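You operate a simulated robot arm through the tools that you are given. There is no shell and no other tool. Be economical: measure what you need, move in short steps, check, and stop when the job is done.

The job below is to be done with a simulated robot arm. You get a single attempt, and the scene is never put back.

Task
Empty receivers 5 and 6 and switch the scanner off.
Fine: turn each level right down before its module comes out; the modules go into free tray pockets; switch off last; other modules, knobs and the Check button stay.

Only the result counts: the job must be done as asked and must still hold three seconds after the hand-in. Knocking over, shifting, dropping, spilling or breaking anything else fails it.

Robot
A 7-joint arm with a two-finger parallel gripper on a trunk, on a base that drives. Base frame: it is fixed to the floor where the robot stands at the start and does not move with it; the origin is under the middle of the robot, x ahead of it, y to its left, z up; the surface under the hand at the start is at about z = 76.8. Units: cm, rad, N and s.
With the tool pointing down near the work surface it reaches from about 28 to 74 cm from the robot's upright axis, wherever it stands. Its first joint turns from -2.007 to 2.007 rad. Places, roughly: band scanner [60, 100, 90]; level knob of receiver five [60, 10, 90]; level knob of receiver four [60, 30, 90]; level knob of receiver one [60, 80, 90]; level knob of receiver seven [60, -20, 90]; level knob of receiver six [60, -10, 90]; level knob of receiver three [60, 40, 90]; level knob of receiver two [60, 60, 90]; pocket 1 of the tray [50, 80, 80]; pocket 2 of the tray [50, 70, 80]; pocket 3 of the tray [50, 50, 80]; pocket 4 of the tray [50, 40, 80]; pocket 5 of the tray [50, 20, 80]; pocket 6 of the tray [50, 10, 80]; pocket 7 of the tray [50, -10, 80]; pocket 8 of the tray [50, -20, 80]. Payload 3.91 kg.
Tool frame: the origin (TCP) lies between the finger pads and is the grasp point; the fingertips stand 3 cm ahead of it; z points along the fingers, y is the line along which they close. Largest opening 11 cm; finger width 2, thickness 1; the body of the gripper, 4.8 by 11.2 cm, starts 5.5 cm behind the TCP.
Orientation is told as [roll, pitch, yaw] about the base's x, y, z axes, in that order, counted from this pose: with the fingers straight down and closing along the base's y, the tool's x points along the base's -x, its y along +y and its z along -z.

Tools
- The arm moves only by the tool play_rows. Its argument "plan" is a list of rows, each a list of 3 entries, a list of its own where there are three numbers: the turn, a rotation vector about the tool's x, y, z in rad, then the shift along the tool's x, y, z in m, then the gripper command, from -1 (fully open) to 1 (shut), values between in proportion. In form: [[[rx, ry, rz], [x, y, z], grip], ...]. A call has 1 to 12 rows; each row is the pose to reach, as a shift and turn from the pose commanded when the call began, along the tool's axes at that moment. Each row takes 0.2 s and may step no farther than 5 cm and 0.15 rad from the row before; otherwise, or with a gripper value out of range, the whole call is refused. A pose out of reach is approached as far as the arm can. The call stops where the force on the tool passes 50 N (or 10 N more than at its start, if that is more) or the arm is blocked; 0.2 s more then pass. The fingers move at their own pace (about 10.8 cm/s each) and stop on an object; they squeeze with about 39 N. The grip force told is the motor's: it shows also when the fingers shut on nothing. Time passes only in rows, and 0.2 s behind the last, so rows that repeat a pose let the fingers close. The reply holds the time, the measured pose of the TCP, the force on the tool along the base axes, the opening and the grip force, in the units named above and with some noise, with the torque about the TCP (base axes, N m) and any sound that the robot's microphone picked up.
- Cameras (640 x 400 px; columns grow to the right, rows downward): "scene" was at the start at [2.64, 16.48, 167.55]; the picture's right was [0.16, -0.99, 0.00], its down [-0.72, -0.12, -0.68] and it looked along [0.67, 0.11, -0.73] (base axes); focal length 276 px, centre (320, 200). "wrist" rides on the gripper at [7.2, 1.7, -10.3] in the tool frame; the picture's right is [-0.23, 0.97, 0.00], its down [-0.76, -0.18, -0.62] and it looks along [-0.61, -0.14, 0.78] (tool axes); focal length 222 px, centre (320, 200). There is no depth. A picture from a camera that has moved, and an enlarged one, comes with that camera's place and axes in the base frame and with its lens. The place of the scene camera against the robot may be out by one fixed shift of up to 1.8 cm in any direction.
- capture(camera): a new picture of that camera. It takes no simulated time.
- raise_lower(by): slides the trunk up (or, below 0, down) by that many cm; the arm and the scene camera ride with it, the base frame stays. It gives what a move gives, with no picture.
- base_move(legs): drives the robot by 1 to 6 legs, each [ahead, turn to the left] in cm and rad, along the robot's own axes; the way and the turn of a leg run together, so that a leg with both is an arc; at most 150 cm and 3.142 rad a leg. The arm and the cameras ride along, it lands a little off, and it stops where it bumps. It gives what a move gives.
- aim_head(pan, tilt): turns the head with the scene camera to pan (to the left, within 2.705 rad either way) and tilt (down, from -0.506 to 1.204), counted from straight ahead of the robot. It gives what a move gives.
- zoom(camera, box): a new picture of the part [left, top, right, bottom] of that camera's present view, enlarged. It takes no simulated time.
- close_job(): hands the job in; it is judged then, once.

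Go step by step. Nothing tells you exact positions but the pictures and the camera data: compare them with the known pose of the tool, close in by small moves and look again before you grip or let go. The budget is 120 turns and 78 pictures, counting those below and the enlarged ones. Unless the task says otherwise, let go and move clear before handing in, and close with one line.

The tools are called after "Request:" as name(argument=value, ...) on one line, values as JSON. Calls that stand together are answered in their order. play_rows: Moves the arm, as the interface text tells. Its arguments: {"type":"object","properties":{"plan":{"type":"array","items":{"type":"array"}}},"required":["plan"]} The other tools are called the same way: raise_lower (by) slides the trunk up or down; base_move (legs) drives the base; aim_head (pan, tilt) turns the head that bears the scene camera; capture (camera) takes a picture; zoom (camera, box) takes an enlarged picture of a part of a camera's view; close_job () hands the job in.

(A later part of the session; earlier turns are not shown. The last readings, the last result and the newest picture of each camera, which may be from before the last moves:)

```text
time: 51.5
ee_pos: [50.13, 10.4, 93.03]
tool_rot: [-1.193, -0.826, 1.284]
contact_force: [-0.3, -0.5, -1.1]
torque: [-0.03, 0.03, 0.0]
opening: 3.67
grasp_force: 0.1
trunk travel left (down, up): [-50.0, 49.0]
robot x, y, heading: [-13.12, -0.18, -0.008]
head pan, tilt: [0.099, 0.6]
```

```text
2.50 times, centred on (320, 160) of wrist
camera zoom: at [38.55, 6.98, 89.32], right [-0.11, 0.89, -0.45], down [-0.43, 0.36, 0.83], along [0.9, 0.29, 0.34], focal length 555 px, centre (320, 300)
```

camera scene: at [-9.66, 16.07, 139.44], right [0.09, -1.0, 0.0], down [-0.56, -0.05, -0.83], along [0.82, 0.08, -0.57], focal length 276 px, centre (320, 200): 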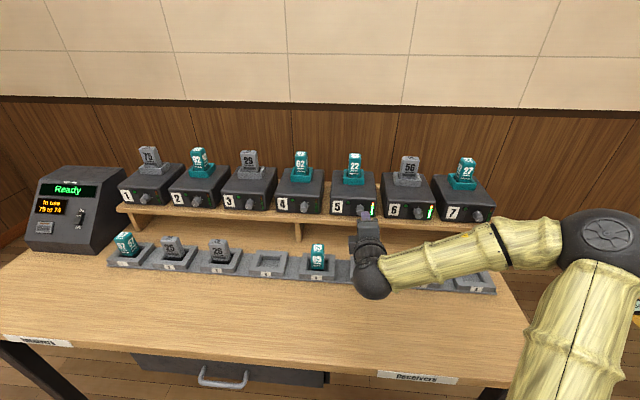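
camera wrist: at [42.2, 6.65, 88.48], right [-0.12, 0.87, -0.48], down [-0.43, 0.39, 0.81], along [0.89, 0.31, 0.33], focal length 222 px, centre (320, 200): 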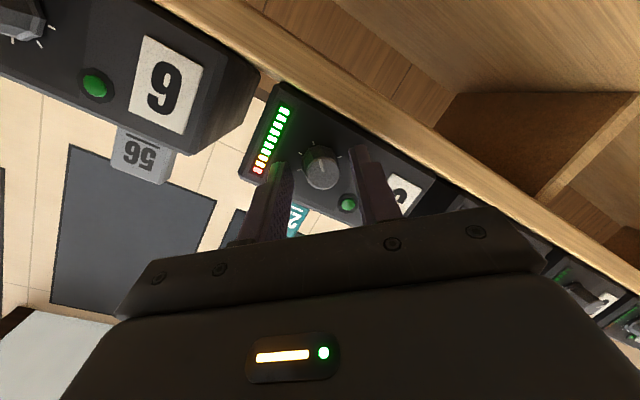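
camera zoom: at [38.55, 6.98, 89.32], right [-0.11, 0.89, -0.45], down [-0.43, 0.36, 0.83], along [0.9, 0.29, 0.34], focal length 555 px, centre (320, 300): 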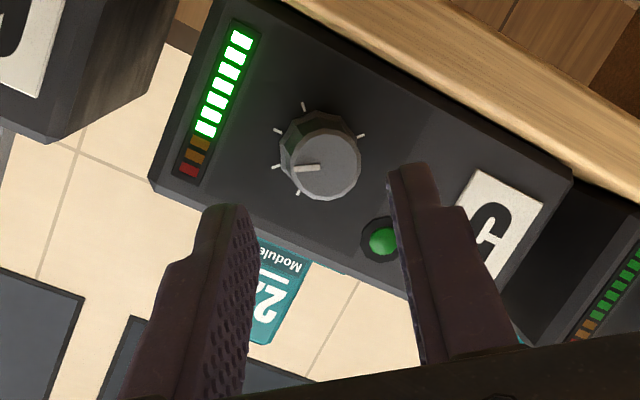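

Well aligned. Advancing, gripping, and turning another 1.62 rad.

Request:
play_rows(plan=[[[0, 0, 0], [0, 0, 0.02], 0.33], [[0, 0, 0], [0, 0, 0.034], 0.33], [[0, 0, 0], [0, 0, 0.034], 0.7], [[0, 0, 0], [0, 0, 0.034], 1], [[0, 0, 0], [0, 0, 0.034], 1]])

Request:
play_rows(plan=[[[0, 0, -0.135], [0, 0, 0], 1], [[0, 0, -0.27], [0, 0, 0], 1], [[0, 0, -0.405], [0, 0, 0], 1], [[0, 0, -0.54], [0, 0, 0], 1], [[0, 0, -0.675], [0, 0, 0], 1], [[0, 0, -0.81], [0, 0, 0], 1], [[0, 0, -0.945], [0, 0, 0], 1], [[0, 0, -1.08], [0, 0, 0], 1], [[0, 0, -1.215], [0, 0, 0], 1], [[0, 0, -1.35], [0, 0, 0], 1], [[0, 0, -1.485], [0, 0, 0], 1], [[0, 0, -1.62], [0, 0, 0], 1]])

Request:
zoom(camera="wrist", box=[220, 80, 420, 240])

```text
time: 52.7
ee_pos: [53.28, 10.39, 92.15]
tool_rot: [-1.191, -0.824, 1.285]
contact_force: [-9.0, 4.5, -9.9]
torque: [0.05, -0.31, -0.09]
opening: 2.35
grasp_force: 45.3
trunk travel left (down, up): [-50.0, 49.0]
robot x, y, heading: [-13.47, -0.26, -0.002]
head pan, tilt: [0.099, 0.6]
```

```text
time: 55.3
ee_pos: [53.49, 10.38, 92.23]
tool_rot: [-1.228, 0.732, 1.801]
contact_force: [-12.8, -3.3, -15.4]
torque: [-0.06, -0.86, -0.62]
opening: 2.37
grasp_force: 45.0
trunk travel left (down, up): [-50.0, 49.0]
robot x, y, heading: [-13.28, 0.09, -0.005]
head pan, tilt: [0.099, 0.6]
```

```text
2.50 times, centred on (320, 160) of wrist
camera zoom: at [44.32, 3.94, 98.58], right [-0.22, -0.51, -0.83], down [-0.7, 0.68, -0.23], along [0.68, 0.53, -0.5], focal length 555 px, centre (320, 300)
```

zoom: 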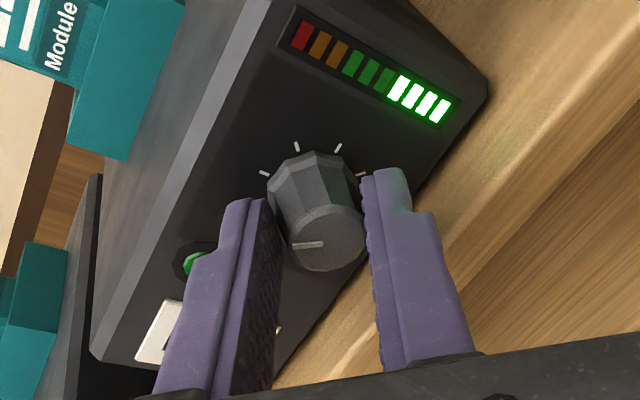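

Four segments left. Regripping for the last third, with slightly more roll-back.

Request:
play_rows(plan=[[[0, 0, 0], [0, 0, 0], 0.33], [[0, 0, 0], [0, 0, -0.033], 0.33], [[0, 0, 0.15], [0, 0, -0.033], 0.33], [[0, 0, 0.3], [0, 0, -0.033], 0.33], [[0, 0, 0.45], [0, 0, -0.033], 0.33], [[0, 0, 0.6], [0, 0, -0.033], 0.33], [[0, 0, 0.75], [0, 0, -0.033], 0.33], [[0, 0, 0.9], [0, 0, -0.033], 0.33], [[0, 0, 1.05], [0, 0, -0.033], 0.33], [[0, 0, 1.2], [0, 0, -0.033], 0.33], [[0, 0, 1.35], [0, 0, -0.033], 0.33], [[0, 0, 1.5], [0, 0, -0.033], 0.33]])

Request:
play_rows(plan=[[[0, 0, 0.13], [0, 0, 0], 0.33], [[0, 0, 0.25], [0, 0, 0], 0.33], [[0, 0, 0.25], [0, 0, 0.02], 0.33], [[0, 0, 0.25], [0, 0, 0.033], 0.33], [[0, 0, 0.25], [0, 0, 0.033], 0.7], [[0, 0, 0.25], [0, 0, 0.033], 1], [[0, 0, 0.25], [0, 0, 0.033], 1]])

Request:
play_rows(plan=[[[0, 0, -0.14], [0, 0, 0], 1], [[0, 0, -0.28], [0, 0, 0], 1], [[0, 0, -0.42], [0, 0, 0], 1], [[0, 0, -0.56], [0, 0, 0], 1], [[0, 0, -0.7], [0, 0, 0], 1], [[0, 0, -0.84], [0, 0, 0], 1], [[0, 0, -0.98], [0, 0, 0], 1], [[0, 0, -1.12], [0, 0, 0], 1], [[0, 0, -1.26], [0, 0, 0], 1], [[0, 0, -1.4], [0, 0, 0], 1], [[0, 0, -1.54], [0, 0, 0], 1], [[0, 0, -1.65], [0, 0, 0], 1]])

Request:
zoom(camera="wrist", box=[220, 80, 420, 240])

```text
time: 57.9
ee_pos: [50.26, 10.35, 93.12]
tool_rot: [-1.231, -0.715, 1.341]
contact_force: [-1.1, -0.4, 0.0]
torque: [-0.01, -0.03, 0.04]
opening: 3.7
grasp_force: 0.0
trunk travel left (down, up): [-50.0, 49.0]
robot x, y, heading: [-13.13, 0.18, -0.006]
head pan, tilt: [0.099, 0.6]
```

```text
time: 59.5
ee_pos: [53.42, 10.55, 92.34]
tool_rot: [-1.128, -0.943, 1.203]
contact_force: [-7.7, 6.1, -8.0]
torque: [0.06, -0.4, -0.13]
opening: 2.37
grasp_force: 45.1
trunk travel left (down, up): [-50.0, 49.0]
robot x, y, heading: [-13.15, 0.22, -0.009]
head pan, tilt: [0.099, 0.6]
```

```text
time: 62.1
ee_pos: [53.48, 10.21, 92.26]
tool_rot: [-1.254, 0.638, 1.759]
contact_force: [-18.7, 3.7, -10.9]
torque: [0.03, -0.76, -0.62]
opening: 2.44
grasp_force: 45.6
trunk travel left (down, up): [-50.0, 49.0]
robot x, y, heading: [-12.91, 0.22, -0.006]
head pan, tilt: [0.099, 0.6]
```

```text
2.50 times, centred on (320, 160) of wrist
camera zoom: at [44.16, 3.54, 97.95], right [-0.23, -0.42, -0.88], down [-0.68, 0.71, -0.16], along [0.7, 0.56, -0.45], focal length 555 px, centre (320, 300)
```

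zoom: 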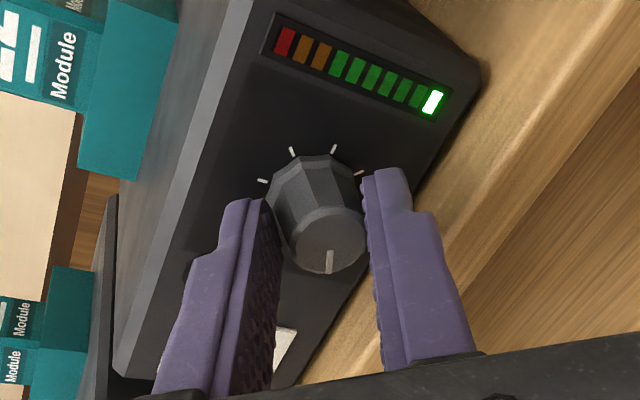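

One segment remains. Turning a little more.

Request:
play_rows(plan=[[[0, 0, -0.1], [0, 0, 0], 1], [[0, 0, -0.2], [0, 0, 0], 1], [[0, 0, -0.3], [0, 0, 0], 1]])

Request:
zoom(camera="wrist", box=[220, 80, 420, 240])

```text
time: 62.9
ee_pos: [53.47, 10.26, 92.24]
tool_rot: [-1.154, 0.918, 1.907]
contact_force: [-1.8, -1.7, -4.6]
torque: [-0.02, -1.38, -0.27]
opening: 2.32
grasp_force: 45.0
trunk travel left (down, up): [-50.0, 49.0]
robot x, y, heading: [-13.31, -0.05, -0.002]
head pan, tilt: [0.099, 0.6]
```

```text
2.50 times, centred on (320, 160) of wrist
camera zoom: at [44.61, 4.78, 99.79], right [-0.19, -0.67, -0.72], down [-0.73, 0.58, -0.35], along [0.66, 0.46, -0.6], focal length 555 px, centre (320, 300)
```

zoom: 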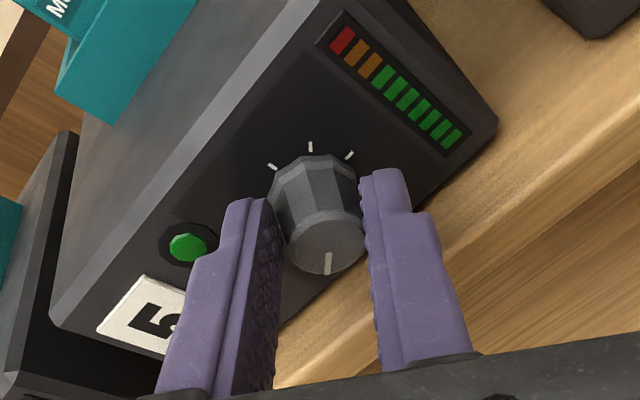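

All segments are dark. One more nudge to be sure it sits at the end stop, then compare with the neighbours' pointers.

Request:
play_rows(plan=[[[0, 0, -0.1], [0, 0, 0], 1], [[0, 0, -0.18], [0, 0, 0], 1]])

Request:
play_rows(plan=[[[0, 0, 0], [0, 0, 0], 0.33], [[0, 0, 0], [0, 0, 0], 0.33], [[0, 0, 0], [0, 0, -0.04], 0.33], [[0, 0, 0], [0, 0, -0.06], 0.33]])

Request:
capture(camera="wrist")

Request:
zoom(camera="scene", box=[260, 150, 440, 240])

```text
time: 63.5
ee_pos: [53.36, 10.37, 92.52]
tool_rot: [-1.02, 1.076, 2.064]
contact_force: [-1.9, -1.3, 1.6]
torque: [0.5, -0.71, 0.13]
opening: 2.28
grasp_force: 45.4
trunk travel left (down, up): [-50.0, 49.0]
robot x, y, heading: [-13.16, 0.01, -0.007]
head pan, tilt: [0.099, 0.6]
```

```text
time: 64.5
ee_pos: [47.39, 10.38, 93.72]
tool_rot: [-1.016, 1.075, 2.065]
contact_force: [0.1, 0.1, 0.0]
torque: [0.0, 0.0, 0.01]
opening: 3.71
grasp_force: 0.1
trunk travel left (down, up): [-50.0, 49.0]
robot x, y, heading: [-13.32, -0.05, -0.005]
head pan, tilt: [0.099, 0.6]
```

```text
42 pictures are left
camera wrist: at [38.93, 5.87, 102.1], right [-0.15, -0.79, -0.59], down [-0.76, 0.48, -0.44], along [0.64, 0.38, -0.67], focal length 222 px, centre (320, 200)
```

wrist: 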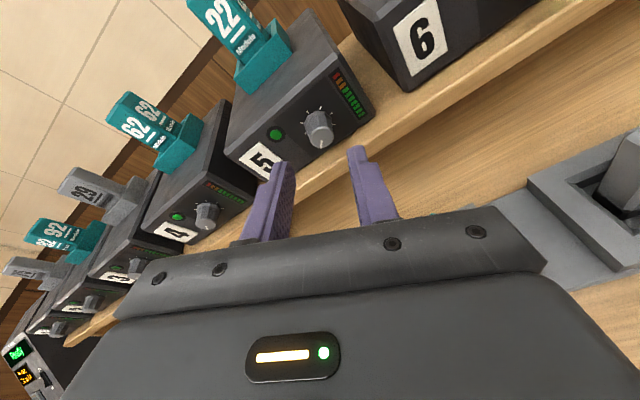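

```text
3.56 times, centred on (350, 195) of scene
camera zoom: at [-9.71, 16.09, 139.43], right [0.09, -1.0, 0.0], down [-0.56, -0.05, -0.83], along [0.82, 0.08, -0.56], focal length 982 px, centre (213, 218)
```

zoom: 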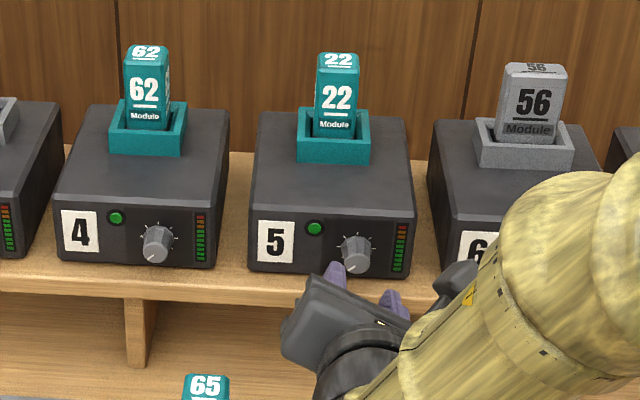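

Knob 5 now matches knob 4's zero position with all its bar segments dark. Next I roll back and move across to knob 6 near y=-6.3.

Request:
play_rows(plan=[[[0, 0, 0.15], [0, 0, 0], 0.33], [[0, 0, 0.3], [0, 0, 0], 0.33], [[0, 0, 0.45], [0, 0, 0], 0.33], [[0, 0, 0.6], [0, 0, 0], 0.33], [[0, 0, 0.75], [0, 0, 0], 0.33], [[0, 0, 0.9], [0, 0, 0], 0.33], [[0, 0, 1.05], [0, 0, 0], 0.33], [[0, 0, 1.2], [0, 0, 0], 0.33], [[0, 0, 1.35], [0, 0, 0], 0.33], [[0, 0, 1.5], [0, 0, 0], 0.33], [[0, 0, 1.65], [0, 0, 0], 0.33], [[0, 0, 1.8], [0, 0, 0], 0.33]])

Request:
play_rows(plan=[[[0, 0, 0.13], [0, 0, 0], 0.33], [[0, 0, 0.25], [0, 0, 0], 0.33]])

Request:
play_rows(plan=[[[0, 0, 0], [0.0245, -0.0338, 0.0], 0.33], [[0, 0, 0], [0.049, -0.0675, 0.0], 0.33], [[0, 0, 0], [0.0735, -0.101, 0.0], 0.33], [[0, 0, 0], [0.098, -0.135, 0.0], 0.33], [[0, 0, 0], [0.098, -0.135, 0.0], 0.33]])

Request:
capture(camera="wrist")

Request:
capture(camera="scene")

```text
time: 67.1
ee_pos: [47.71, 10.37, 93.76]
tool_rot: [-1.254, -0.638, 1.373]
contact_force: [0.6, 0.6, -0.2]
torque: [0.0, 0.0, 0.0]
opening: 3.65
grasp_force: 0.0
trunk travel left (down, up): [-50.0, 49.0]
robot x, y, heading: [-13.37, 0.49, -0.006]
head pan, tilt: [0.099, 0.6]
```

```text
time: 67.7
ee_pos: [47.61, 10.42, 93.8]
tool_rot: [-1.17, -0.871, 1.256]
contact_force: [0.2, 0.1, 0.4]
torque: [0.04, 0.0, 0.0]
opening: 3.69
grasp_force: 0.1
trunk travel left (down, up): [-50.0, 49.0]
robot x, y, heading: [-13.33, -0.07, -0.005]
head pan, tilt: [0.099, 0.6]
```

```text
time: 68.9
ee_pos: [47.79, -6.28, 94.25]
tool_rot: [-1.172, -0.871, 1.255]
contact_force: [0.4, 0.1, -0.4]
torque: [0.03, -0.01, 0.04]
opening: 3.69
grasp_force: 0.0
trunk travel left (down, up): [-50.0, 49.0]
robot x, y, heading: [-13.13, 0.11, -0.003]
head pan, tilt: [0.099, 0.6]
```

```text
40 pictures are left
camera wrist: at [35.99, -9.32, 90.29], right [-0.1, 0.91, -0.4], down [-0.42, 0.33, 0.84], along [0.9, 0.26, 0.35], focal length 222 px, centre (320, 200)
```

wrist: 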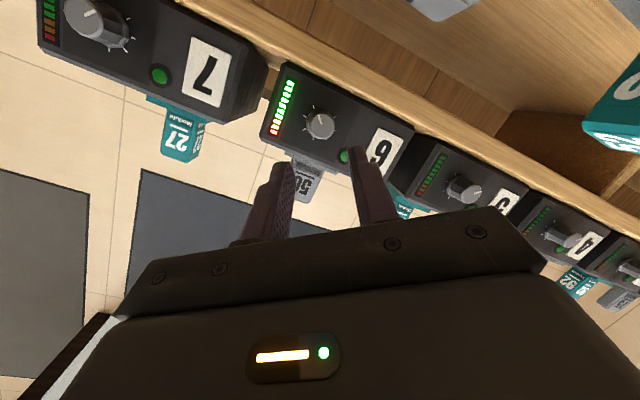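

```text
39 pictures are left
camera scene: at [-9.66, 16.0, 139.44], right [0.09, -1.0, 0.0], down [-0.56, -0.05, -0.83], along [0.82, 0.08, -0.56], focal length 276 px, centre (320, 200)
```

scene: 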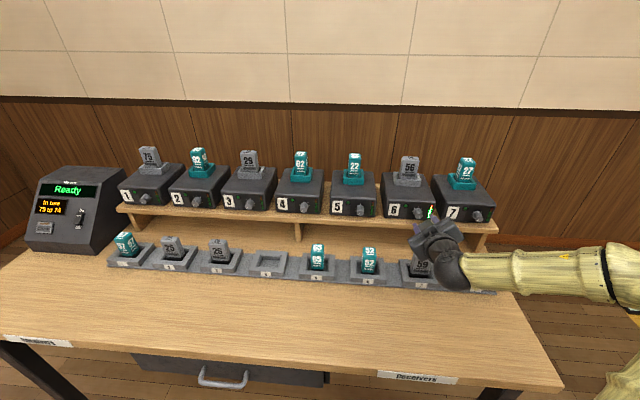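

Knob 6 appears where predicted. Advancing and gripping.

Request:
play_rows(plan=[[[0, 0, 0], [0.005, 0.003, 0.02], 0.33], [[0, 0, 0], [0.005, 0.003, 0.04], 0.33], [[0, 0, 0], [0.005, 0.003, 0.0595], 0.33], [[0, 0, 0], [0.005, 0.003, 0.0595], 0.33]])

Request:
zoom(camera="wrist", box=[220, 80, 420, 240])

```text
time: 69.9
ee_pos: [53.13, -6.3, 92.06]
tool_rot: [-1.172, -0.871, 1.257]
contact_force: [-0.6, 0.1, 0.4]
torque: [0.02, 0.0, -0.02]
opening: 3.68
grasp_force: 0.1
trunk travel left (down, up): [-50.0, 49.0]
robot x, y, heading: [-13.23, 0.06, -0.007]
head pan, tilt: [0.099, 0.6]
```

```text
2.50 times, centred on (320, 160) of wrist
camera zoom: at [41.47, -9.5, 88.14], right [-0.1, 0.91, -0.4], down [-0.42, 0.33, 0.84], along [0.9, 0.26, 0.35], focal length 555 px, centre (320, 300)
```

zoom: 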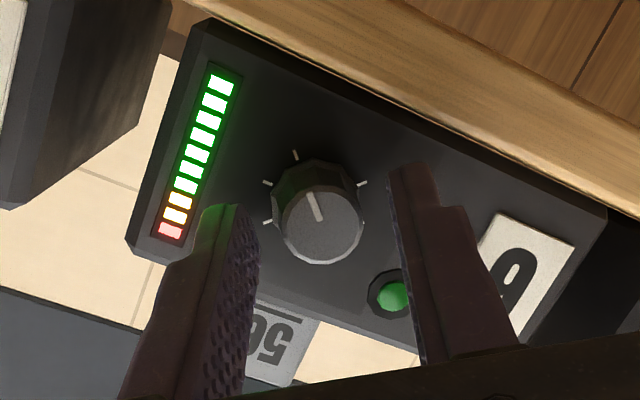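

Centred between the fingers. Gripping and turning 1.65 rad.

Request:
play_rows(plan=[[[0, 0, 0], [0, 0, 0.002], 0.6], [[0, 0, 0], [0, 0, 0.002], 1], [[0, 0, 0], [0, 0, 0.002], 1]])

Request:
play_rows(plan=[[[0, 0, -0.14], [0, 0, 0], 1], [[0, 0, -0.28], [0, 0, 0], 1], [[0, 0, -0.42], [0, 0, 0], 1], [[0, 0, -0.56], [0, 0, 0], 1], [[0, 0, -0.7], [0, 0, 0], 1], [[0, 0, -0.84], [0, 0, 0], 1], [[0, 0, -0.98], [0, 0, 0], 1], [[0, 0, -1.12], [0, 0, 0], 1], [[0, 0, -1.26], [0, 0, 0], 1], [[0, 0, -1.4], [0, 0, 0], 1], [[0, 0, -1.54], [0, 0, 0], 1], [[0, 0, -1.65], [0, 0, 0], 1]])

Request:
zoom(camera="wrist", box=[220, 80, 420, 240])

```text
time: 70.7
ee_pos: [53.31, -6.43, 92.09]
tool_rot: [-1.172, -0.869, 1.258]
contact_force: [-20.0, -1.0, -1.9]
torque: [-0.03, -0.16, -0.43]
opening: 2.31
grasp_force: 44.7
trunk travel left (down, up): [-50.0, 49.0]
robot x, y, heading: [-12.94, 0.14, -0.008]
head pan, tilt: [0.099, 0.6]
```

```text
time: 73.3
ee_pos: [53.51, -6.41, 92.36]
tool_rot: [-1.238, 0.713, 1.791]
contact_force: [-16.7, -0.3, -10.0]
torque: [-0.01, -1.09, -0.41]
opening: 2.41
grasp_force: 44.9
trunk travel left (down, up): [-50.0, 49.0]
robot x, y, heading: [-13.46, -0.2, -0.005]
head pan, tilt: [0.099, 0.6]
```

```text
2.50 times, centred on (320, 160) of wrist
camera zoom: at [44.4, -12.91, 98.39], right [-0.22, -0.49, -0.84], down [-0.7, 0.68, -0.22], along [0.68, 0.54, -0.49], focal length 555 px, centre (320, 300)
```

zoom: 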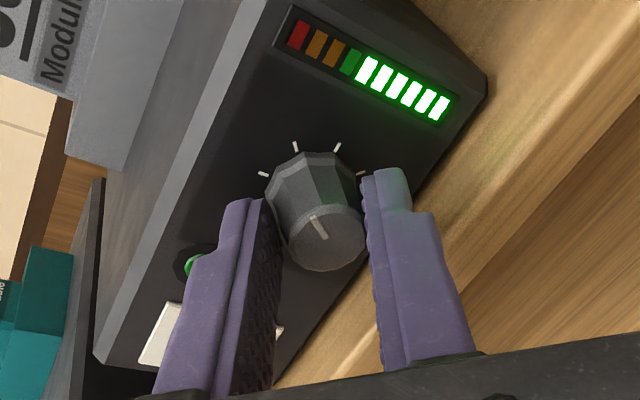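

Six segments left, as expected. Repeating the regrip and turn twice.

Request:
play_rows(plan=[[[0, 0, 0], [0, 0, 0], 0.33], [[0, 0, 0], [0, 0, -0.033], 0.33], [[0, 0, 0.15], [0, 0, -0.033], 0.33], [[0, 0, 0.3], [0, 0, -0.033], 0.33], [[0, 0, 0.45], [0, 0, -0.033], 0.33], [[0, 0, 0.6], [0, 0, -0.033], 0.33], [[0, 0, 0.75], [0, 0, -0.033], 0.33], [[0, 0, 0.9], [0, 0, -0.033], 0.33], [[0, 0, 1.05], [0, 0, -0.033], 0.33], [[0, 0, 1.2], [0, 0, -0.033], 0.33], [[0, 0, 1.35], [0, 0, -0.033], 0.33], [[0, 0, 1.5], [0, 0, -0.033], 0.33]])

Request:
play_rows(plan=[[[0, 0, 0.15], [0, 0, 0], 0.33], [[0, 0, 0.15], [0, 0, 0.02], 0.33], [[0, 0, 0.15], [0, 0, 0.032], 0.33], [[0, 0, 0.15], [0, 0, 0.032], 0.7], [[0, 0, 0.15], [0, 0, 0.032], 1], [[0, 0, 0.15], [0, 0, 0.032], 1]])

Request:
play_rows(plan=[[[0, 0, -0.14], [0, 0, 0], 1], [[0, 0, -0.28], [0, 0, 0], 1], [[0, 0, -0.42], [0, 0, 0], 1], [[0, 0, -0.56], [0, 0, 0], 1], [[0, 0, -0.7], [0, 0, 0], 1], [[0, 0, -0.84], [0, 0, 0], 1], [[0, 0, -0.98], [0, 0, 0], 1], [[0, 0, -1.12], [0, 0, 0], 1], [[0, 0, -1.26], [0, 0, 0], 1], [[0, 0, -1.4], [0, 0, 0], 1], [[0, 0, -1.54], [0, 0, 0], 1], [[0, 0, -1.65], [0, 0, 0], 1]])

Request:
zoom(camera="wrist", box=[220, 80, 420, 240])

```text
time: 75.9
ee_pos: [50.35, -6.5, 93.0]
tool_rot: [-1.227, -0.732, 1.332]
contact_force: [-0.2, 1.3, 0.2]
torque: [0.01, 0.0, -0.01]
opening: 3.69
grasp_force: 0.0
trunk travel left (down, up): [-50.0, 49.0]
robot x, y, heading: [-13.46, -0.2, -0.007]
head pan, tilt: [0.099, 0.6]
```

```text
time: 77.3
ee_pos: [53.43, -6.34, 92.13]
tool_rot: [-1.169, -0.869, 1.256]
contact_force: [-7.4, 5.9, -7.0]
torque: [0.02, -0.18, -0.3]
opening: 2.34
grasp_force: 44.8
trunk travel left (down, up): [-50.0, 49.0]
robot x, y, heading: [-13.37, -0.23, -0.006]
head pan, tilt: [0.099, 0.6]
```

```text
time: 79.9
ee_pos: [53.49, -6.44, 92.37]
tool_rot: [-1.235, 0.713, 1.791]
contact_force: [-19.1, -2.6, -13.0]
torque: [-0.05, -0.73, -0.6]
opening: 2.39
grasp_force: 44.6
trunk travel left (down, up): [-50.0, 49.0]
robot x, y, heading: [-13.22, 0.41, -0.01]
head pan, tilt: [0.099, 0.6]
```

```text
2.50 times, centred on (320, 160) of wrist
camera zoom: at [44.31, -12.91, 98.42], right [-0.22, -0.49, -0.84], down [-0.7, 0.68, -0.22], along [0.68, 0.54, -0.49], focal length 555 px, centre (320, 300)
```

zoom: 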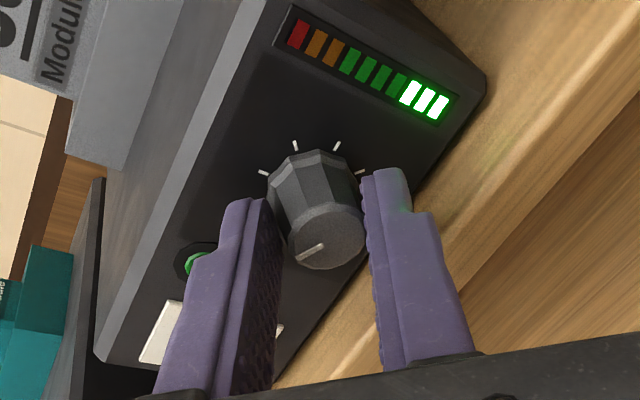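

Three segments left; last regrip and turn.

Request:
play_rows(plan=[[[0, 0, 0], [0, 0, 0], 0.33], [[0, 0, 0], [0, 0, -0.033], 0.33], [[0, 0, 0.15], [0, 0, -0.033], 0.33], [[0, 0, 0.3], [0, 0, -0.033], 0.33], [[0, 0, 0.45], [0, 0, -0.033], 0.33], [[0, 0, 0.6], [0, 0, -0.033], 0.33], [[0, 0, 0.75], [0, 0, -0.033], 0.33], [[0, 0, 0.9], [0, 0, -0.033], 0.33], [[0, 0, 1.05], [0, 0, -0.033], 0.33], [[0, 0, 1.2], [0, 0, -0.033], 0.33], [[0, 0, 1.35], [0, 0, -0.033], 0.33], [[0, 0, 1.5], [0, 0, -0.033], 0.33]])

Request:
play_rows(plan=[[[0, 0, 0.15], [0, 0, 0], 0.33], [[0, 0, 0.15], [0, 0, 0.02], 0.33], [[0, 0, 0.15], [0, 0, 0.032], 0.33], [[0, 0, 0.15], [0, 0, 0.032], 0.7], [[0, 0, 0.15], [0, 0, 0.032], 1], [[0, 0, 0.15], [0, 0, 0.032], 1]])

Request:
play_rows(plan=[[[0, 0, -0.15], [0, 0, 0], 1], [[0, 0, -0.3], [0, 0, 0], 1], [[0, 0, -0.45], [0, 0, 0], 1], [[0, 0, -0.6], [0, 0, 0], 1], [[0, 0, -0.75], [0, 0, 0], 1], [[0, 0, -0.9], [0, 0, 0], 1], [[0, 0, -1.05], [0, 0, 0], 1], [[0, 0, -1.2], [0, 0, 0], 1], [[0, 0, -1.35], [0, 0, 0], 1], [[0, 0, -1.5], [0, 0, 0], 1], [[0, 0, -1.65], [0, 0, 0], 1], [[0, 0, -1.75], [0, 0, 0], 1]])

Request:
zoom(camera="wrist", box=[220, 80, 420, 240])

```text
time: 82.5
ee_pos: [50.4, -6.38, 93.04]
tool_rot: [-1.227, -0.733, 1.334]
contact_force: [0.1, -0.7, -0.5]
torque: [0.0, 0.05, 0.02]
opening: 3.71
grasp_force: 0.0
trunk travel left (down, up): [-50.0, 49.0]
robot x, y, heading: [-13.32, 0.27, -0.013]
head pan, tilt: [0.099, 0.6]
```

```text
time: 83.9
ee_pos: [53.45, -6.37, 92.22]
tool_rot: [-1.17, -0.87, 1.256]
contact_force: [-8.8, 1.5, -7.3]
torque: [-0.01, 0.05, -0.67]
opening: 2.35
grasp_force: 45.2
trunk travel left (down, up): [-50.0, 49.0]
robot x, y, heading: [-13.2, 0.23, -0.013]
head pan, tilt: [0.099, 0.6]
```

```text
time: 86.5
ee_pos: [53.29, -6.5, 92.29]
tool_rot: [-1.205, 0.807, 1.837]
contact_force: [-12.6, -3.4, -1.5]
torque: [0.27, -0.24, 0.01]
opening: 2.37
grasp_force: 44.9
trunk travel left (down, up): [-50.0, 49.0]
robot x, y, heading: [-13.23, -0.05, -0.003]
head pan, tilt: [0.099, 0.6]
```

```text
2.50 times, centred on (320, 160) of wrist
camera zoom: at [44.29, -12.55, 99.1], right [-0.2, -0.57, -0.79], down [-0.71, 0.64, -0.28], along [0.67, 0.51, -0.54], focal length 555 px, centre (320, 300)
```

zoom: 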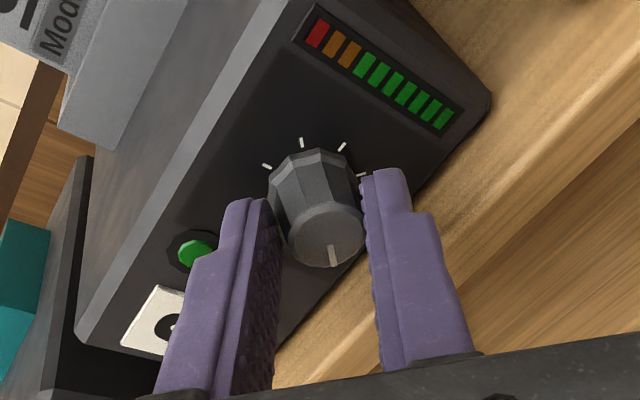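

The bar is dark and the torque about x is rising as at the end stop. A final nudge, then release and back away.

Request:
play_rows(plan=[[[0, 0, -0.1], [0, 0, 0], 1], [[0, 0, -0.18], [0, 0, 0], 1]])

Request:
play_rows(plan=[[[0, 0, 0], [0, 0, 0], 0.33], [[0, 0, 0], [0, 0, 0], 0.33], [[0, 0, 0], [0, 0, -0.04], 0.33], [[0, 0, 0], [0, 0, -0.08], 0.33]])

Request:
raise_lower(by=25)

Request:
zoom(camera="scene", box=[240, 180, 480, 330])

```text
time: 87.1
ee_pos: [53.3, -6.39, 92.27]
tool_rot: [-1.114, 0.971, 1.958]
contact_force: [-11.6, -0.1, -2.9]
torque: [0.15, -0.86, 0.16]
opening: 2.29
grasp_force: 44.9
trunk travel left (down, up): [-50.0, 49.0]
robot x, y, heading: [-13.38, 0.19, -0.004]
head pan, tilt: [0.099, 0.6]
```

```text
time: 88.1
ee_pos: [45.34, -6.31, 94.19]
tool_rot: [-1.112, 0.97, 1.957]
contact_force: [-0.6, -0.4, -0.3]
torque: [-0.02, 0.01, -0.04]
opening: 3.7
grasp_force: 0.1
trunk travel left (down, up): [-50.0, 49.0]
robot x, y, heading: [-13.08, -0.2, -0.004]
head pan, tilt: [0.099, 0.6]
```

```text
time: 90.7
ee_pos: [45.59, -6.51, 119.18]
tool_rot: [-1.113, 0.971, 1.957]
contact_force: [-0.3, 0.5, -0.5]
torque: [0.02, -0.01, -0.01]
opening: 3.71
grasp_force: 0.2
trunk travel left (down, up): [-75.0, 24.0]
robot x, y, heading: [-13.08, -0.28, 0.004]
head pan, tilt: [0.099, 0.6]
```

```text
2.67 times, centred on (360, 255) of scene
camera zoom: at [-9.66, 16.08, 164.43], right [0.09, -1.0, 0.0], down [-0.56, -0.05, -0.82], along [0.82, 0.08, -0.57], focal length 736 px, centre (213, 53)
```

zoom: 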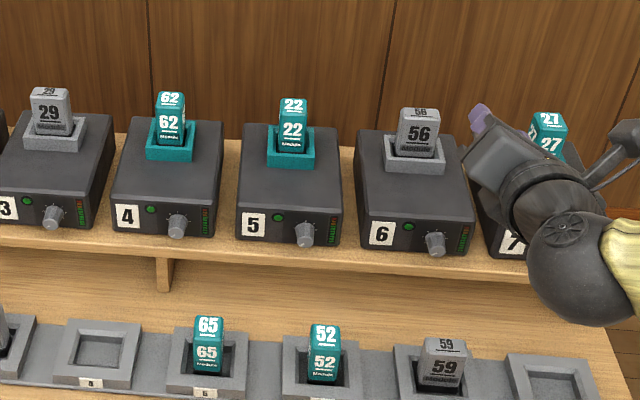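

Both knobs are at zero with dark bars. Now I return the tool to pointing straight down for the modules.

Request:
play_rows(plan=[[[0, 0, 0.15], [0, 0, 0], 0], [[0, 0, 0.3], [0, 0, 0], 0], [[0, 0, 0.45], [0, 0, 0], 0], [[0, 0, 0.6], [0, 0, 0], 0], [[0, 0, 0.75], [0, 0, 0], 0], [[0, 0, 0.9], [0, 0, 0], 0], [[0, 0, 1.05], [0, 0, 0], 0], [[0, 0, 1.2], [0, 0, 0], 0], [[0, 0, 1.35], [0, 0, 0], 0], [[0, 0, 1.5], [0, 0, 0], 0], [[0, 0, 1.65], [0, 0, 0], 0], [[0, 0, 1.8], [0, 0, 0], 0]])

Request:
play_rows(plan=[[[0, 0, 0.15], [0, 0, 0], 0], [[0, 0, 0.3], [0, 0, 0], 0], [[0, 0, 0.45], [0, 0, 0], 0], [[0, 0, 0.6], [0, 0, 0], 0], [[0, 0, 0.75], [0, 0, 0], 0]])

Request:
play_rows(plan=[[[0, 0.15, 0], [0, 0, 0], 0], [[0, 0.3, 0], [0, 0, 0], 0], [[0, 0.45, 0], [0, 0, 0], 0], [[0, 0.6, 0], [0, 0, 0], 0], [[0, 0.75, 0], [0, 0, 0], 0], [[0, 0.9, 0], [0, 0, 0], 0], [[0, 1.05, 0], [0, 0, 0], 0], [[0, 1.2, 0], [0, 0, 0], 0], [[0, 1.31, 0], [0, 0, 0], 0]])

```text
time: 93.3
ee_pos: [45.39, -6.38, 118.98]
tool_rot: [-1.22, -0.754, 1.324]
contact_force: [0.6, -0.1, -0.8]
torque: [0.01, -0.03, 0.0]
opening: 5.51
grasp_force: 0.0
trunk travel left (down, up): [-75.0, 24.0]
robot x, y, heading: [-13.05, 0.18, -0.005]
head pan, tilt: [0.099, 0.6]
```

```text
time: 94.5
ee_pos: [45.5, -6.33, 118.99]
tool_rot: [-0.144, -1.314, 0.149]
contact_force: [0.3, 0.5, 0.8]
torque: [0.0, -0.02, 0.02]
opening: 5.49
grasp_force: 0.1
trunk travel left (down, up): [-75.0, 24.0]
robot x, y, heading: [-13.13, -0.07, -0.007]
head pan, tilt: [0.099, 0.6]
```

```text
time: 96.5
ee_pos: [45.44, -6.46, 119.09]
tool_rot: [-0.039, -0.004, 0.007]
contact_force: [-0.5, 0.6, 0.2]
torque: [0.03, 0.01, 0.03]
opening: 5.5
grasp_force: 0.1
trunk travel left (down, up): [-75.0, 24.0]
robot x, y, heading: [-13.49, -0.12, -0.004]
head pan, tilt: [0.099, 0.6]
```

Tool is down. I'll correct the small tilt, drive forward 13 cm, and look.

Request:
play_rows(plan=[[[-0.039, 0.004, 0.007], [0, 0, 0], -0.5]])

Request:
base_move(legs=[[13, 0]])

Request:
capture(camera="wrist")

Request:
capture(camera="scene")

```text
time: 96.9
ee_pos: [45.5, -6.56, 118.93]
tool_rot: [-0.001, -0.003, 0.002]
contact_force: [0.3, -0.3, 0.5]
torque: [0.0, 0.01, 0.02]
opening: 8.26
grasp_force: 0.0
trunk travel left (down, up): [-75.0, 24.0]
robot x, y, heading: [-13.1, -0.34, -0.004]
head pan, tilt: [0.099, 0.6]
```

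```text
time: 98.3
ee_pos: [58.37, -6.84, 119.1]
tool_rot: [-0.001, -0.005, -0.002]
contact_force: [-1.0, 0.4, 0.0]
torque: [0.0, -0.03, 0.03]
opening: 8.26
grasp_force: 0.1
trunk travel left (down, up): [-75.0, 24.0]
robot x, y, heading: [-0.11, -0.12, -0.005]
head pan, tilt: [0.099, 0.6]
```

```text
33 pictures are left
camera wrist: at [51.12, -5.04, 129.49], right [0.23, 0.97, 0.0], down [0.76, -0.18, 0.63], along [0.61, -0.14, -0.78], focal length 222 px, centre (320, 200)
```

wrist: 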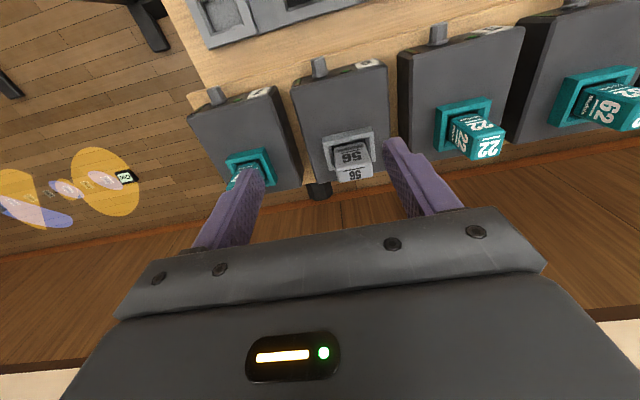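

```text
32 pictures are left
camera scene: at [3.25, 15.94, 164.45], right [0.1, -1.0, 0.0], down [-0.56, -0.05, -0.83], along [0.82, 0.08, -0.56], focal length 276 px, centre (320, 200)
```

scene: 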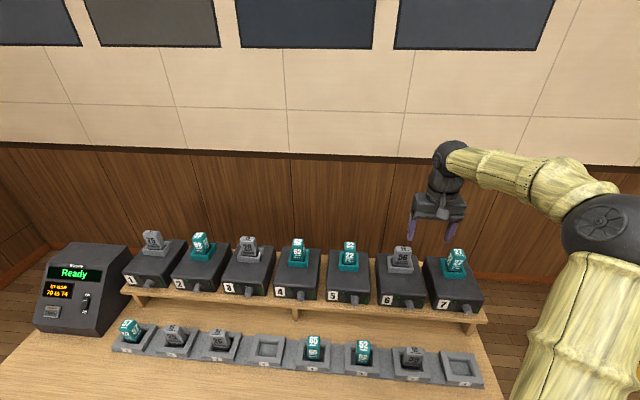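

Zooming in on modules 56 and 22 for triangulation.

Request:
zoom(camera="wrist", box=[290, 60, 530, 210])

Request:
zoom(camera="scene", box=[230, 230, 490, 390])

```text
2.67 times, centred on (410, 135) of wrist
camera zoom: at [51.12, -5.04, 129.49], right [0.23, 0.97, 0.0], down [0.76, -0.18, 0.63], along [0.61, -0.14, -0.78], focal length 592 px, centre (80, 373)
```

zoom: 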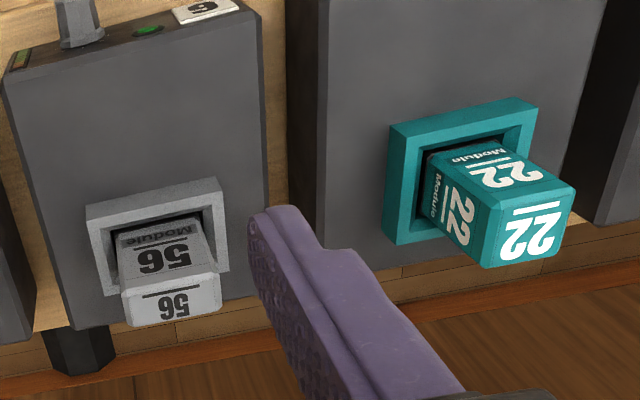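

```text
2.46 times, centred on (360, 310) of scene
camera zoom: at [3.25, 15.94, 164.45], right [0.1, -1.0, 0.0], down [-0.56, -0.05, -0.83], along [0.82, 0.08, -0.56], focal length 680 px, centre (222, -71)
```

zoom: 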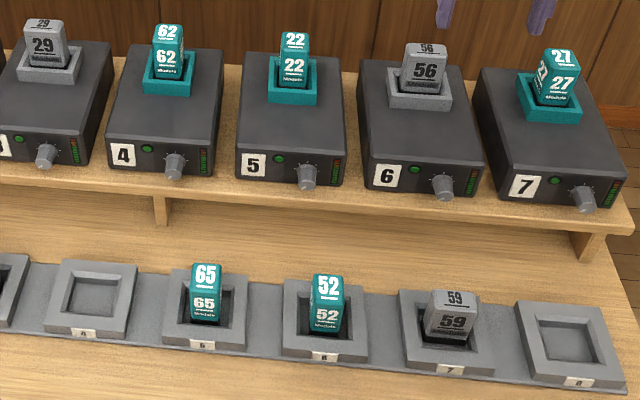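

Module 56's top is near (68, -4, 103.4) and module 22's top near (67.6, 12.6, 104); pockets 4 and 8 are near (45.2, 36.5) and (46, -20.5). I'll hover above module 22.

Request:
play_rows(plan=[[[0, 0, 0], [-0.018, 0.039, 0.014], -0.5], [[0, 0, 0], [-0.037, 0.078, 0.028], -0.5], [[0, 0, 0], [-0.055, 0.116, 0.042], -0.5], [[0, 0, 0], [-0.074, 0.155, 0.056], -0.5], [[0, 0, 0], [-0.092, 0.194, 0.07], -0.5], [[0, 0, 0], [-0.092, 0.194, 0.07], -0.5]])

Request:
capture(camera="wrist")

Request:
zoom(camera="scene", box=[280, 160, 440, 300])

```text
time: 99.7
ee_pos: [67.44, 13.07, 112.05]
tool_rot: [0.0, -0.005, -0.002]
contact_force: [0.1, 0.0, 0.2]
torque: [0.0, -0.02, 0.02]
opening: 8.27
grasp_force: 0.1
trunk travel left (down, up): [-75.0, 24.0]
robot x, y, heading: [-0.02, 0.06, -0.0]
head pan, tilt: [0.099, 0.6]
```

```text
29 pictures are left
camera wrist: at [60.24, 14.69, 122.41], right [0.23, 0.97, 0.0], down [0.76, -0.18, 0.63], along [0.61, -0.14, -0.78], focal length 222 px, centre (320, 200)
```

wrist: 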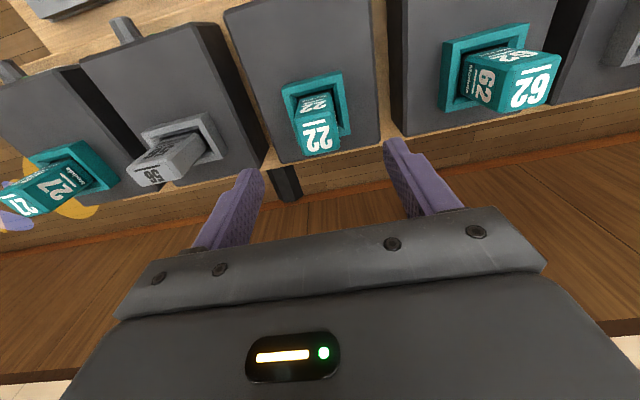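

```text
2.86 times, centred on (360, 230) of scene
camera zoom: at [3.38, 15.89, 164.45], right [0.1, -1.0, 0.0], down [-0.56, -0.05, -0.83], along [0.82, 0.08, -0.56], focal length 789 px, centre (206, 114)
```

zoom: 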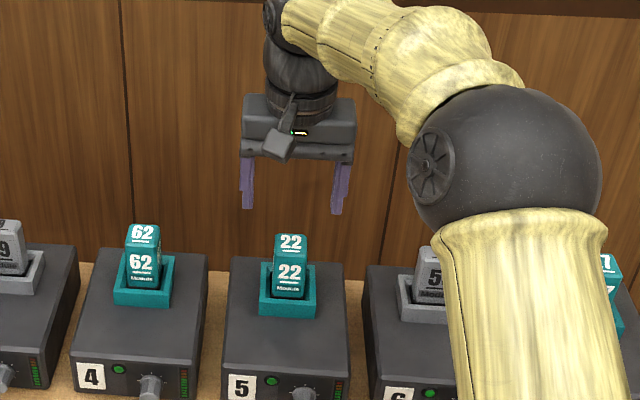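

Module 22's top refines to (67.8, 12.7, 103.8). Descending so the fingertips straddle it, above the socket rim.

Request:
play_rows(plan=[[[0, 0, 0], [-0.004, -0.0035, 0.03], -0.5], [[0, 0, 0], [-0.004, -0.0035, 0.06], -0.5], [[0, 0, 0], [-0.004, -0.0035, 0.094], -0.5], [[0, 0, 0], [-0.004, -0.0035, 0.094], -0.5]])

Request:
capture(camera="wrist")

Request:
zoom(camera="scene", box=[280, 180, 440, 320])

```text
time: 100.7
ee_pos: [68.17, 12.66, 102.47]
tool_rot: [0.0, -0.002, -0.002]
contact_force: [1.0, 0.1, 0.0]
torque: [-0.03, 0.01, -0.04]
opening: 8.27
grasp_force: 0.1
trunk travel left (down, up): [-75.0, 24.0]
robot x, y, heading: [-0.27, -0.14, -0.001]
head pan, tilt: [0.099, 0.6]
```

```text
27 pictures are left
camera wrist: at [60.82, 14.2, 112.87], right [0.23, 0.97, 0.0], down [0.76, -0.18, 0.63], along [0.61, -0.14, -0.78], focal length 222 px, centre (320, 200)
```

wrist: 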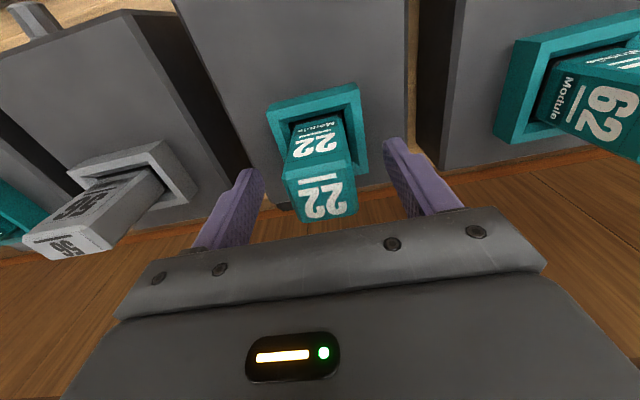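

```text
2.86 times, centred on (360, 250) of scene
camera zoom: at [3.41, 15.96, 164.44], right [0.1, -1.0, 0.0], down [-0.56, -0.05, -0.83], along [0.82, 0.08, -0.56], focal length 789 px, centre (206, 57)
```

zoom: 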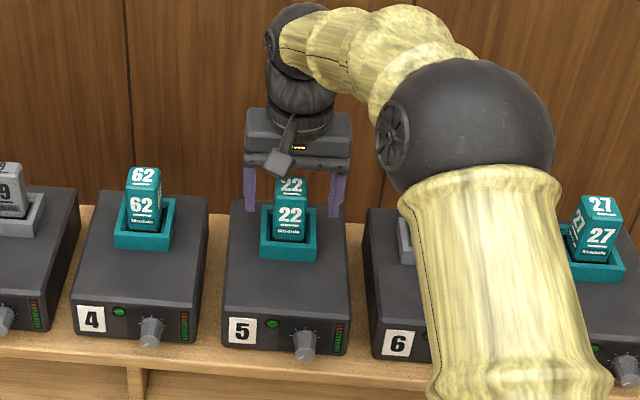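

Well straddled; a 5 mm x correction, then close.

Request:
play_rows(plan=[[[0, 0, 0], [0.005, 0.001, 0], -0.5], [[0, 0, 0], [0.005, 0.001, 0], 0], [[0, 0, 0], [0.005, 0.001, 0], 0.6], [[0, 0, 0], [0.005, 0.001, 0], 1], [[0, 0, 0], [0.005, 0.001, 0], 1]])

```text
time: 101.9
ee_pos: [67.66, 12.53, 102.5]
tool_rot: [-0.003, -0.003, -0.001]
contact_force: [0.4, -0.2, -0.3]
torque: [0.01, 0.01, -0.02]
opening: 3.52
grasp_force: 38.6
trunk travel left (down, up): [-75.0, 24.0]
robot x, y, heading: [0.09, -0.36, -0.004]
head pan, tilt: [0.099, 0.6]
```

Gripped at 3.52 cm. Lifting slowly 2 cm to check, then on up.

Request:
play_rows(plan=[[[0, 0, 0], [0, 0, -0.01], 1], [[0, 0, 0], [0, 0, -0.02], 1], [[0, 0, 0], [0, 0, -0.04], 1], [[0, 0, 0], [0, 0, -0.07], 1], [[0, 0, 0], [0, 0, -0.11], 1], [[0, 0, 0], [0, 0, -0.11], 1]])

Request:
capture(camera="scene")

```text
time: 103.3
ee_pos: [67.94, 12.53, 113.6]
tool_rot: [-0.003, -0.004, -0.002]
contact_force: [-0.3, 0.2, -1.7]
torque: [0.0, 0.04, 0.04]
opening: 3.55
grasp_force: 39.0
trunk travel left (down, up): [-75.0, 24.0]
robot x, y, heading: [-0.16, -0.22, -0.005]
head pan, tilt: [0.099, 0.6]
```

```text
25 pictures are left
camera scene: at [3.49, 15.98, 164.43], right [0.1, -1.0, 0.0], down [-0.56, -0.05, -0.82], along [0.82, 0.08, -0.57], focal length 276 px, centre (320, 200)
```

scene: 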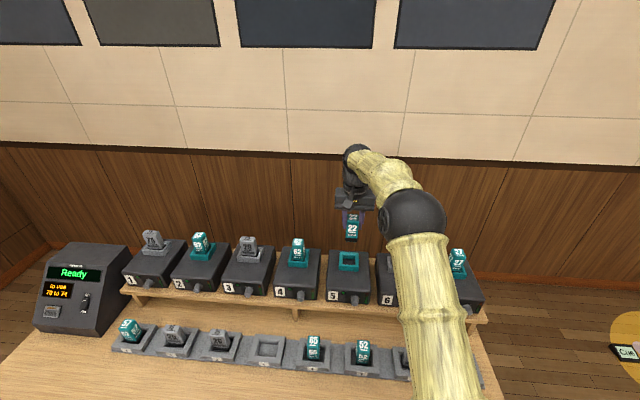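

Module 22 is out. I'll measure its length in the scene view.

Request:
zoom(camera="scene", box=[310, 180, 400, 300])

Request:
zoom(camera="scene", box=[200, 320, 400, 400])

```text
3.33 times, centred on (355, 240) of scene
camera zoom: at [3.49, 15.98, 164.43], right [0.1, -1.0, 0.0], down [-0.56, -0.05, -0.82], along [0.82, 0.08, -0.57], focal length 921 px, centre (203, 67)
```

zoom: 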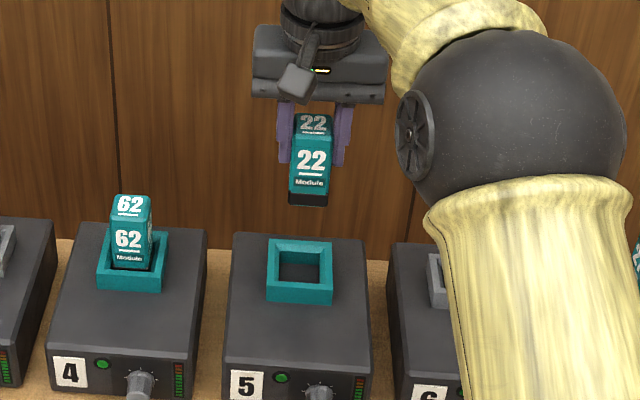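

```text
3.20 times, centred on (300, 360) of scene
camera zoom: at [3.49, 15.98, 164.43], right [0.1, -1.0, 0.0], down [-0.56, -0.05, -0.82], along [0.82, 0.08, -0.57], focal length 884 px, centre (384, -312)
```

zoom: 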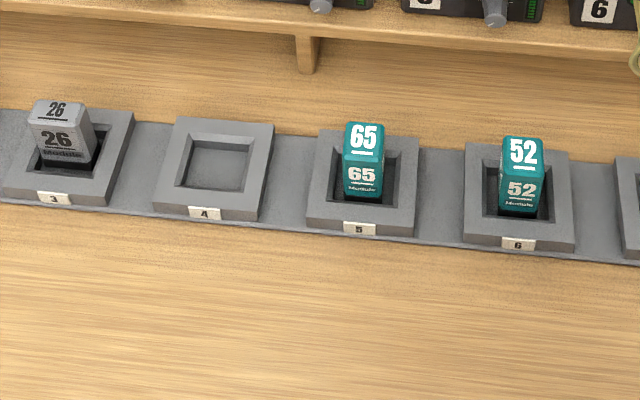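

The module is about 7.4 cm tall, with its bottom about 6.2 cm below the TCP. Moving it above pocket 4 near (46, 36.5).

Request:
play_rows(plan=[[[0, 0, 0], [0.0275, 0.03, 0], 1], [[0, 0, 0], [0.055, 0.06, 0], 1], [[0, 0, 0], [0.0825, 0.09, 0], 1], [[0, 0, 0], [0.11, 0.12, 0], 1], [[0, 0, 0], [0.1375, 0.15, 0], 1], [[0, 0, 0], [0.165, 0.18, 0.02], 1], [[0, 0, 0], [0.1925, 0.21, 0.05], 1], [[0, 0, 0], [0.22, 0.24, 0.08], 1], [[0, 0, 0], [0.22, 0.24, 0.12], 1], [[0, 0, 0], [0.22, 0.24, 0.15], 1], [[0, 0, 0], [0.22, 0.24, 0.15], 1]])

Request:
capture(camera="wrist")

Request:
capture(camera="scene")

```text
refused: row 7 steps farther than a row can; nothing moved
```

```text
22 pictures are left
camera wrist: at [60.74, 14.22, 123.89], right [0.23, 0.97, 0.0], down [0.76, -0.18, 0.63], along [0.61, -0.14, -0.78], focal length 222 px, centre (320, 200)
```

wrist: 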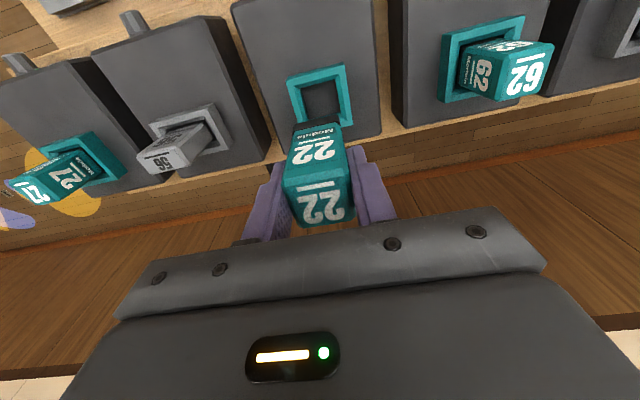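

```text
21 pictures are left
camera scene: at [3.49, 15.98, 164.43], right [0.1, -1.0, 0.0], down [-0.56, -0.05, -0.82], along [0.82, 0.08, -0.57], focal length 276 px, centre (320, 200)
```

scene: 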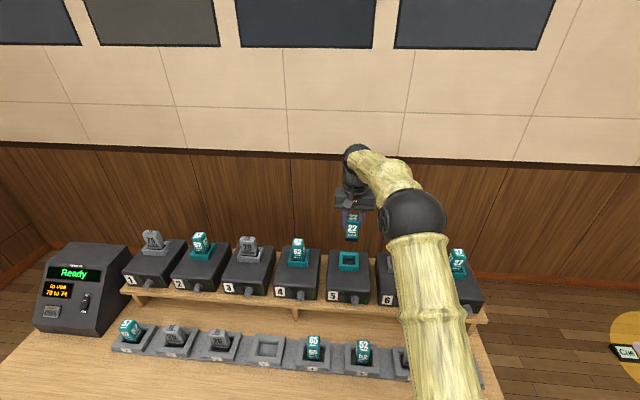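

A row was too long; resending with gentler steps.

Request:
play_rows(plan=[[[0, 0, 0], [0.0275, 0.03, 0], 1], [[0, 0, 0], [0.055, 0.06, 0], 1], [[0, 0, 0], [0.0825, 0.09, 0], 1], [[0, 0, 0], [0.11, 0.12, 0], 1], [[0, 0, 0], [0.1375, 0.15, 0], 1], [[0, 0, 0], [0.165, 0.18, 0], 1], [[0, 0, 0], [0.1925, 0.21, 0], 1], [[0, 0, 0], [0.22, 0.24, 0], 1], [[0, 0, 0], [0.22, 0.24, 0.04], 1], [[0, 0, 0], [0.22, 0.24, 0.08], 1], [[0, 0, 0], [0.22, 0.24, 0.12], 1], [[0, 0, 0], [0.22, 0.24, 0.16], 1]])

Request:
capture(camera="wrist")

Request:
zoom(camera="scene", box=[200, 280, 360, 400])

```text
time: 105.9
ee_pos: [45.61, 36.62, 97.67]
tool_rot: [0.0, -0.003, -0.002]
contact_force: [0.2, 0.2, -0.4]
torque: [-0.01, 0.01, 0.03]
opening: 3.55
grasp_force: 39.3
trunk travel left (down, up): [-75.0, 24.0]
robot x, y, heading: [-0.38, -0.09, -0.0]
head pan, tilt: [0.099, 0.6]
```

```text
20 pictures are left
camera wrist: at [38.41, 38.26, 107.95], right [0.23, 0.97, 0.0], down [0.76, -0.18, 0.63], along [0.61, -0.14, -0.78], focal length 222 px, centre (320, 200)
```

wrist: 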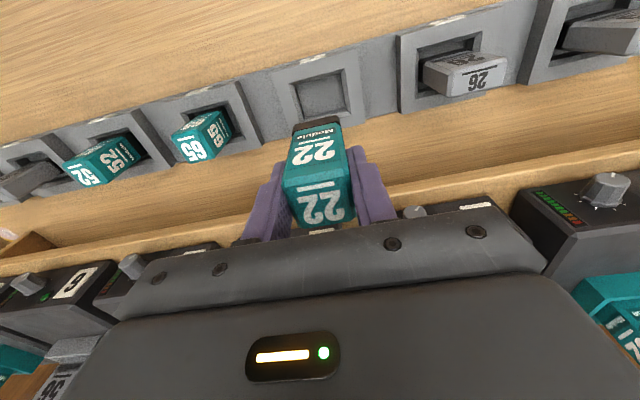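

```text
3.33 times, centred on (280, 340) of scene
camera zoom: at [3.52, 16.04, 164.43], right [0.1, -1.0, 0.0], down [-0.56, -0.06, -0.82], along [0.82, 0.08, -0.57], focal length 921 px, centre (453, -267)
```

zoom: 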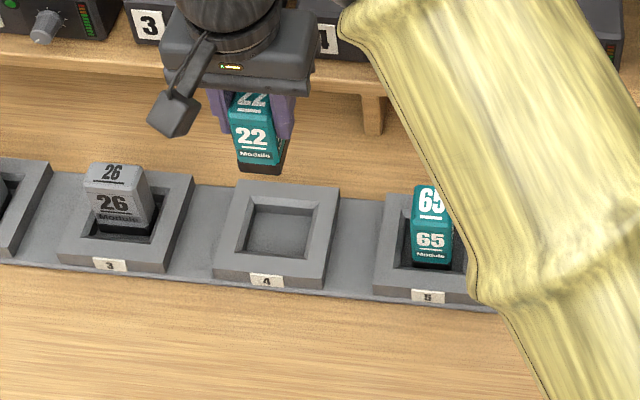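

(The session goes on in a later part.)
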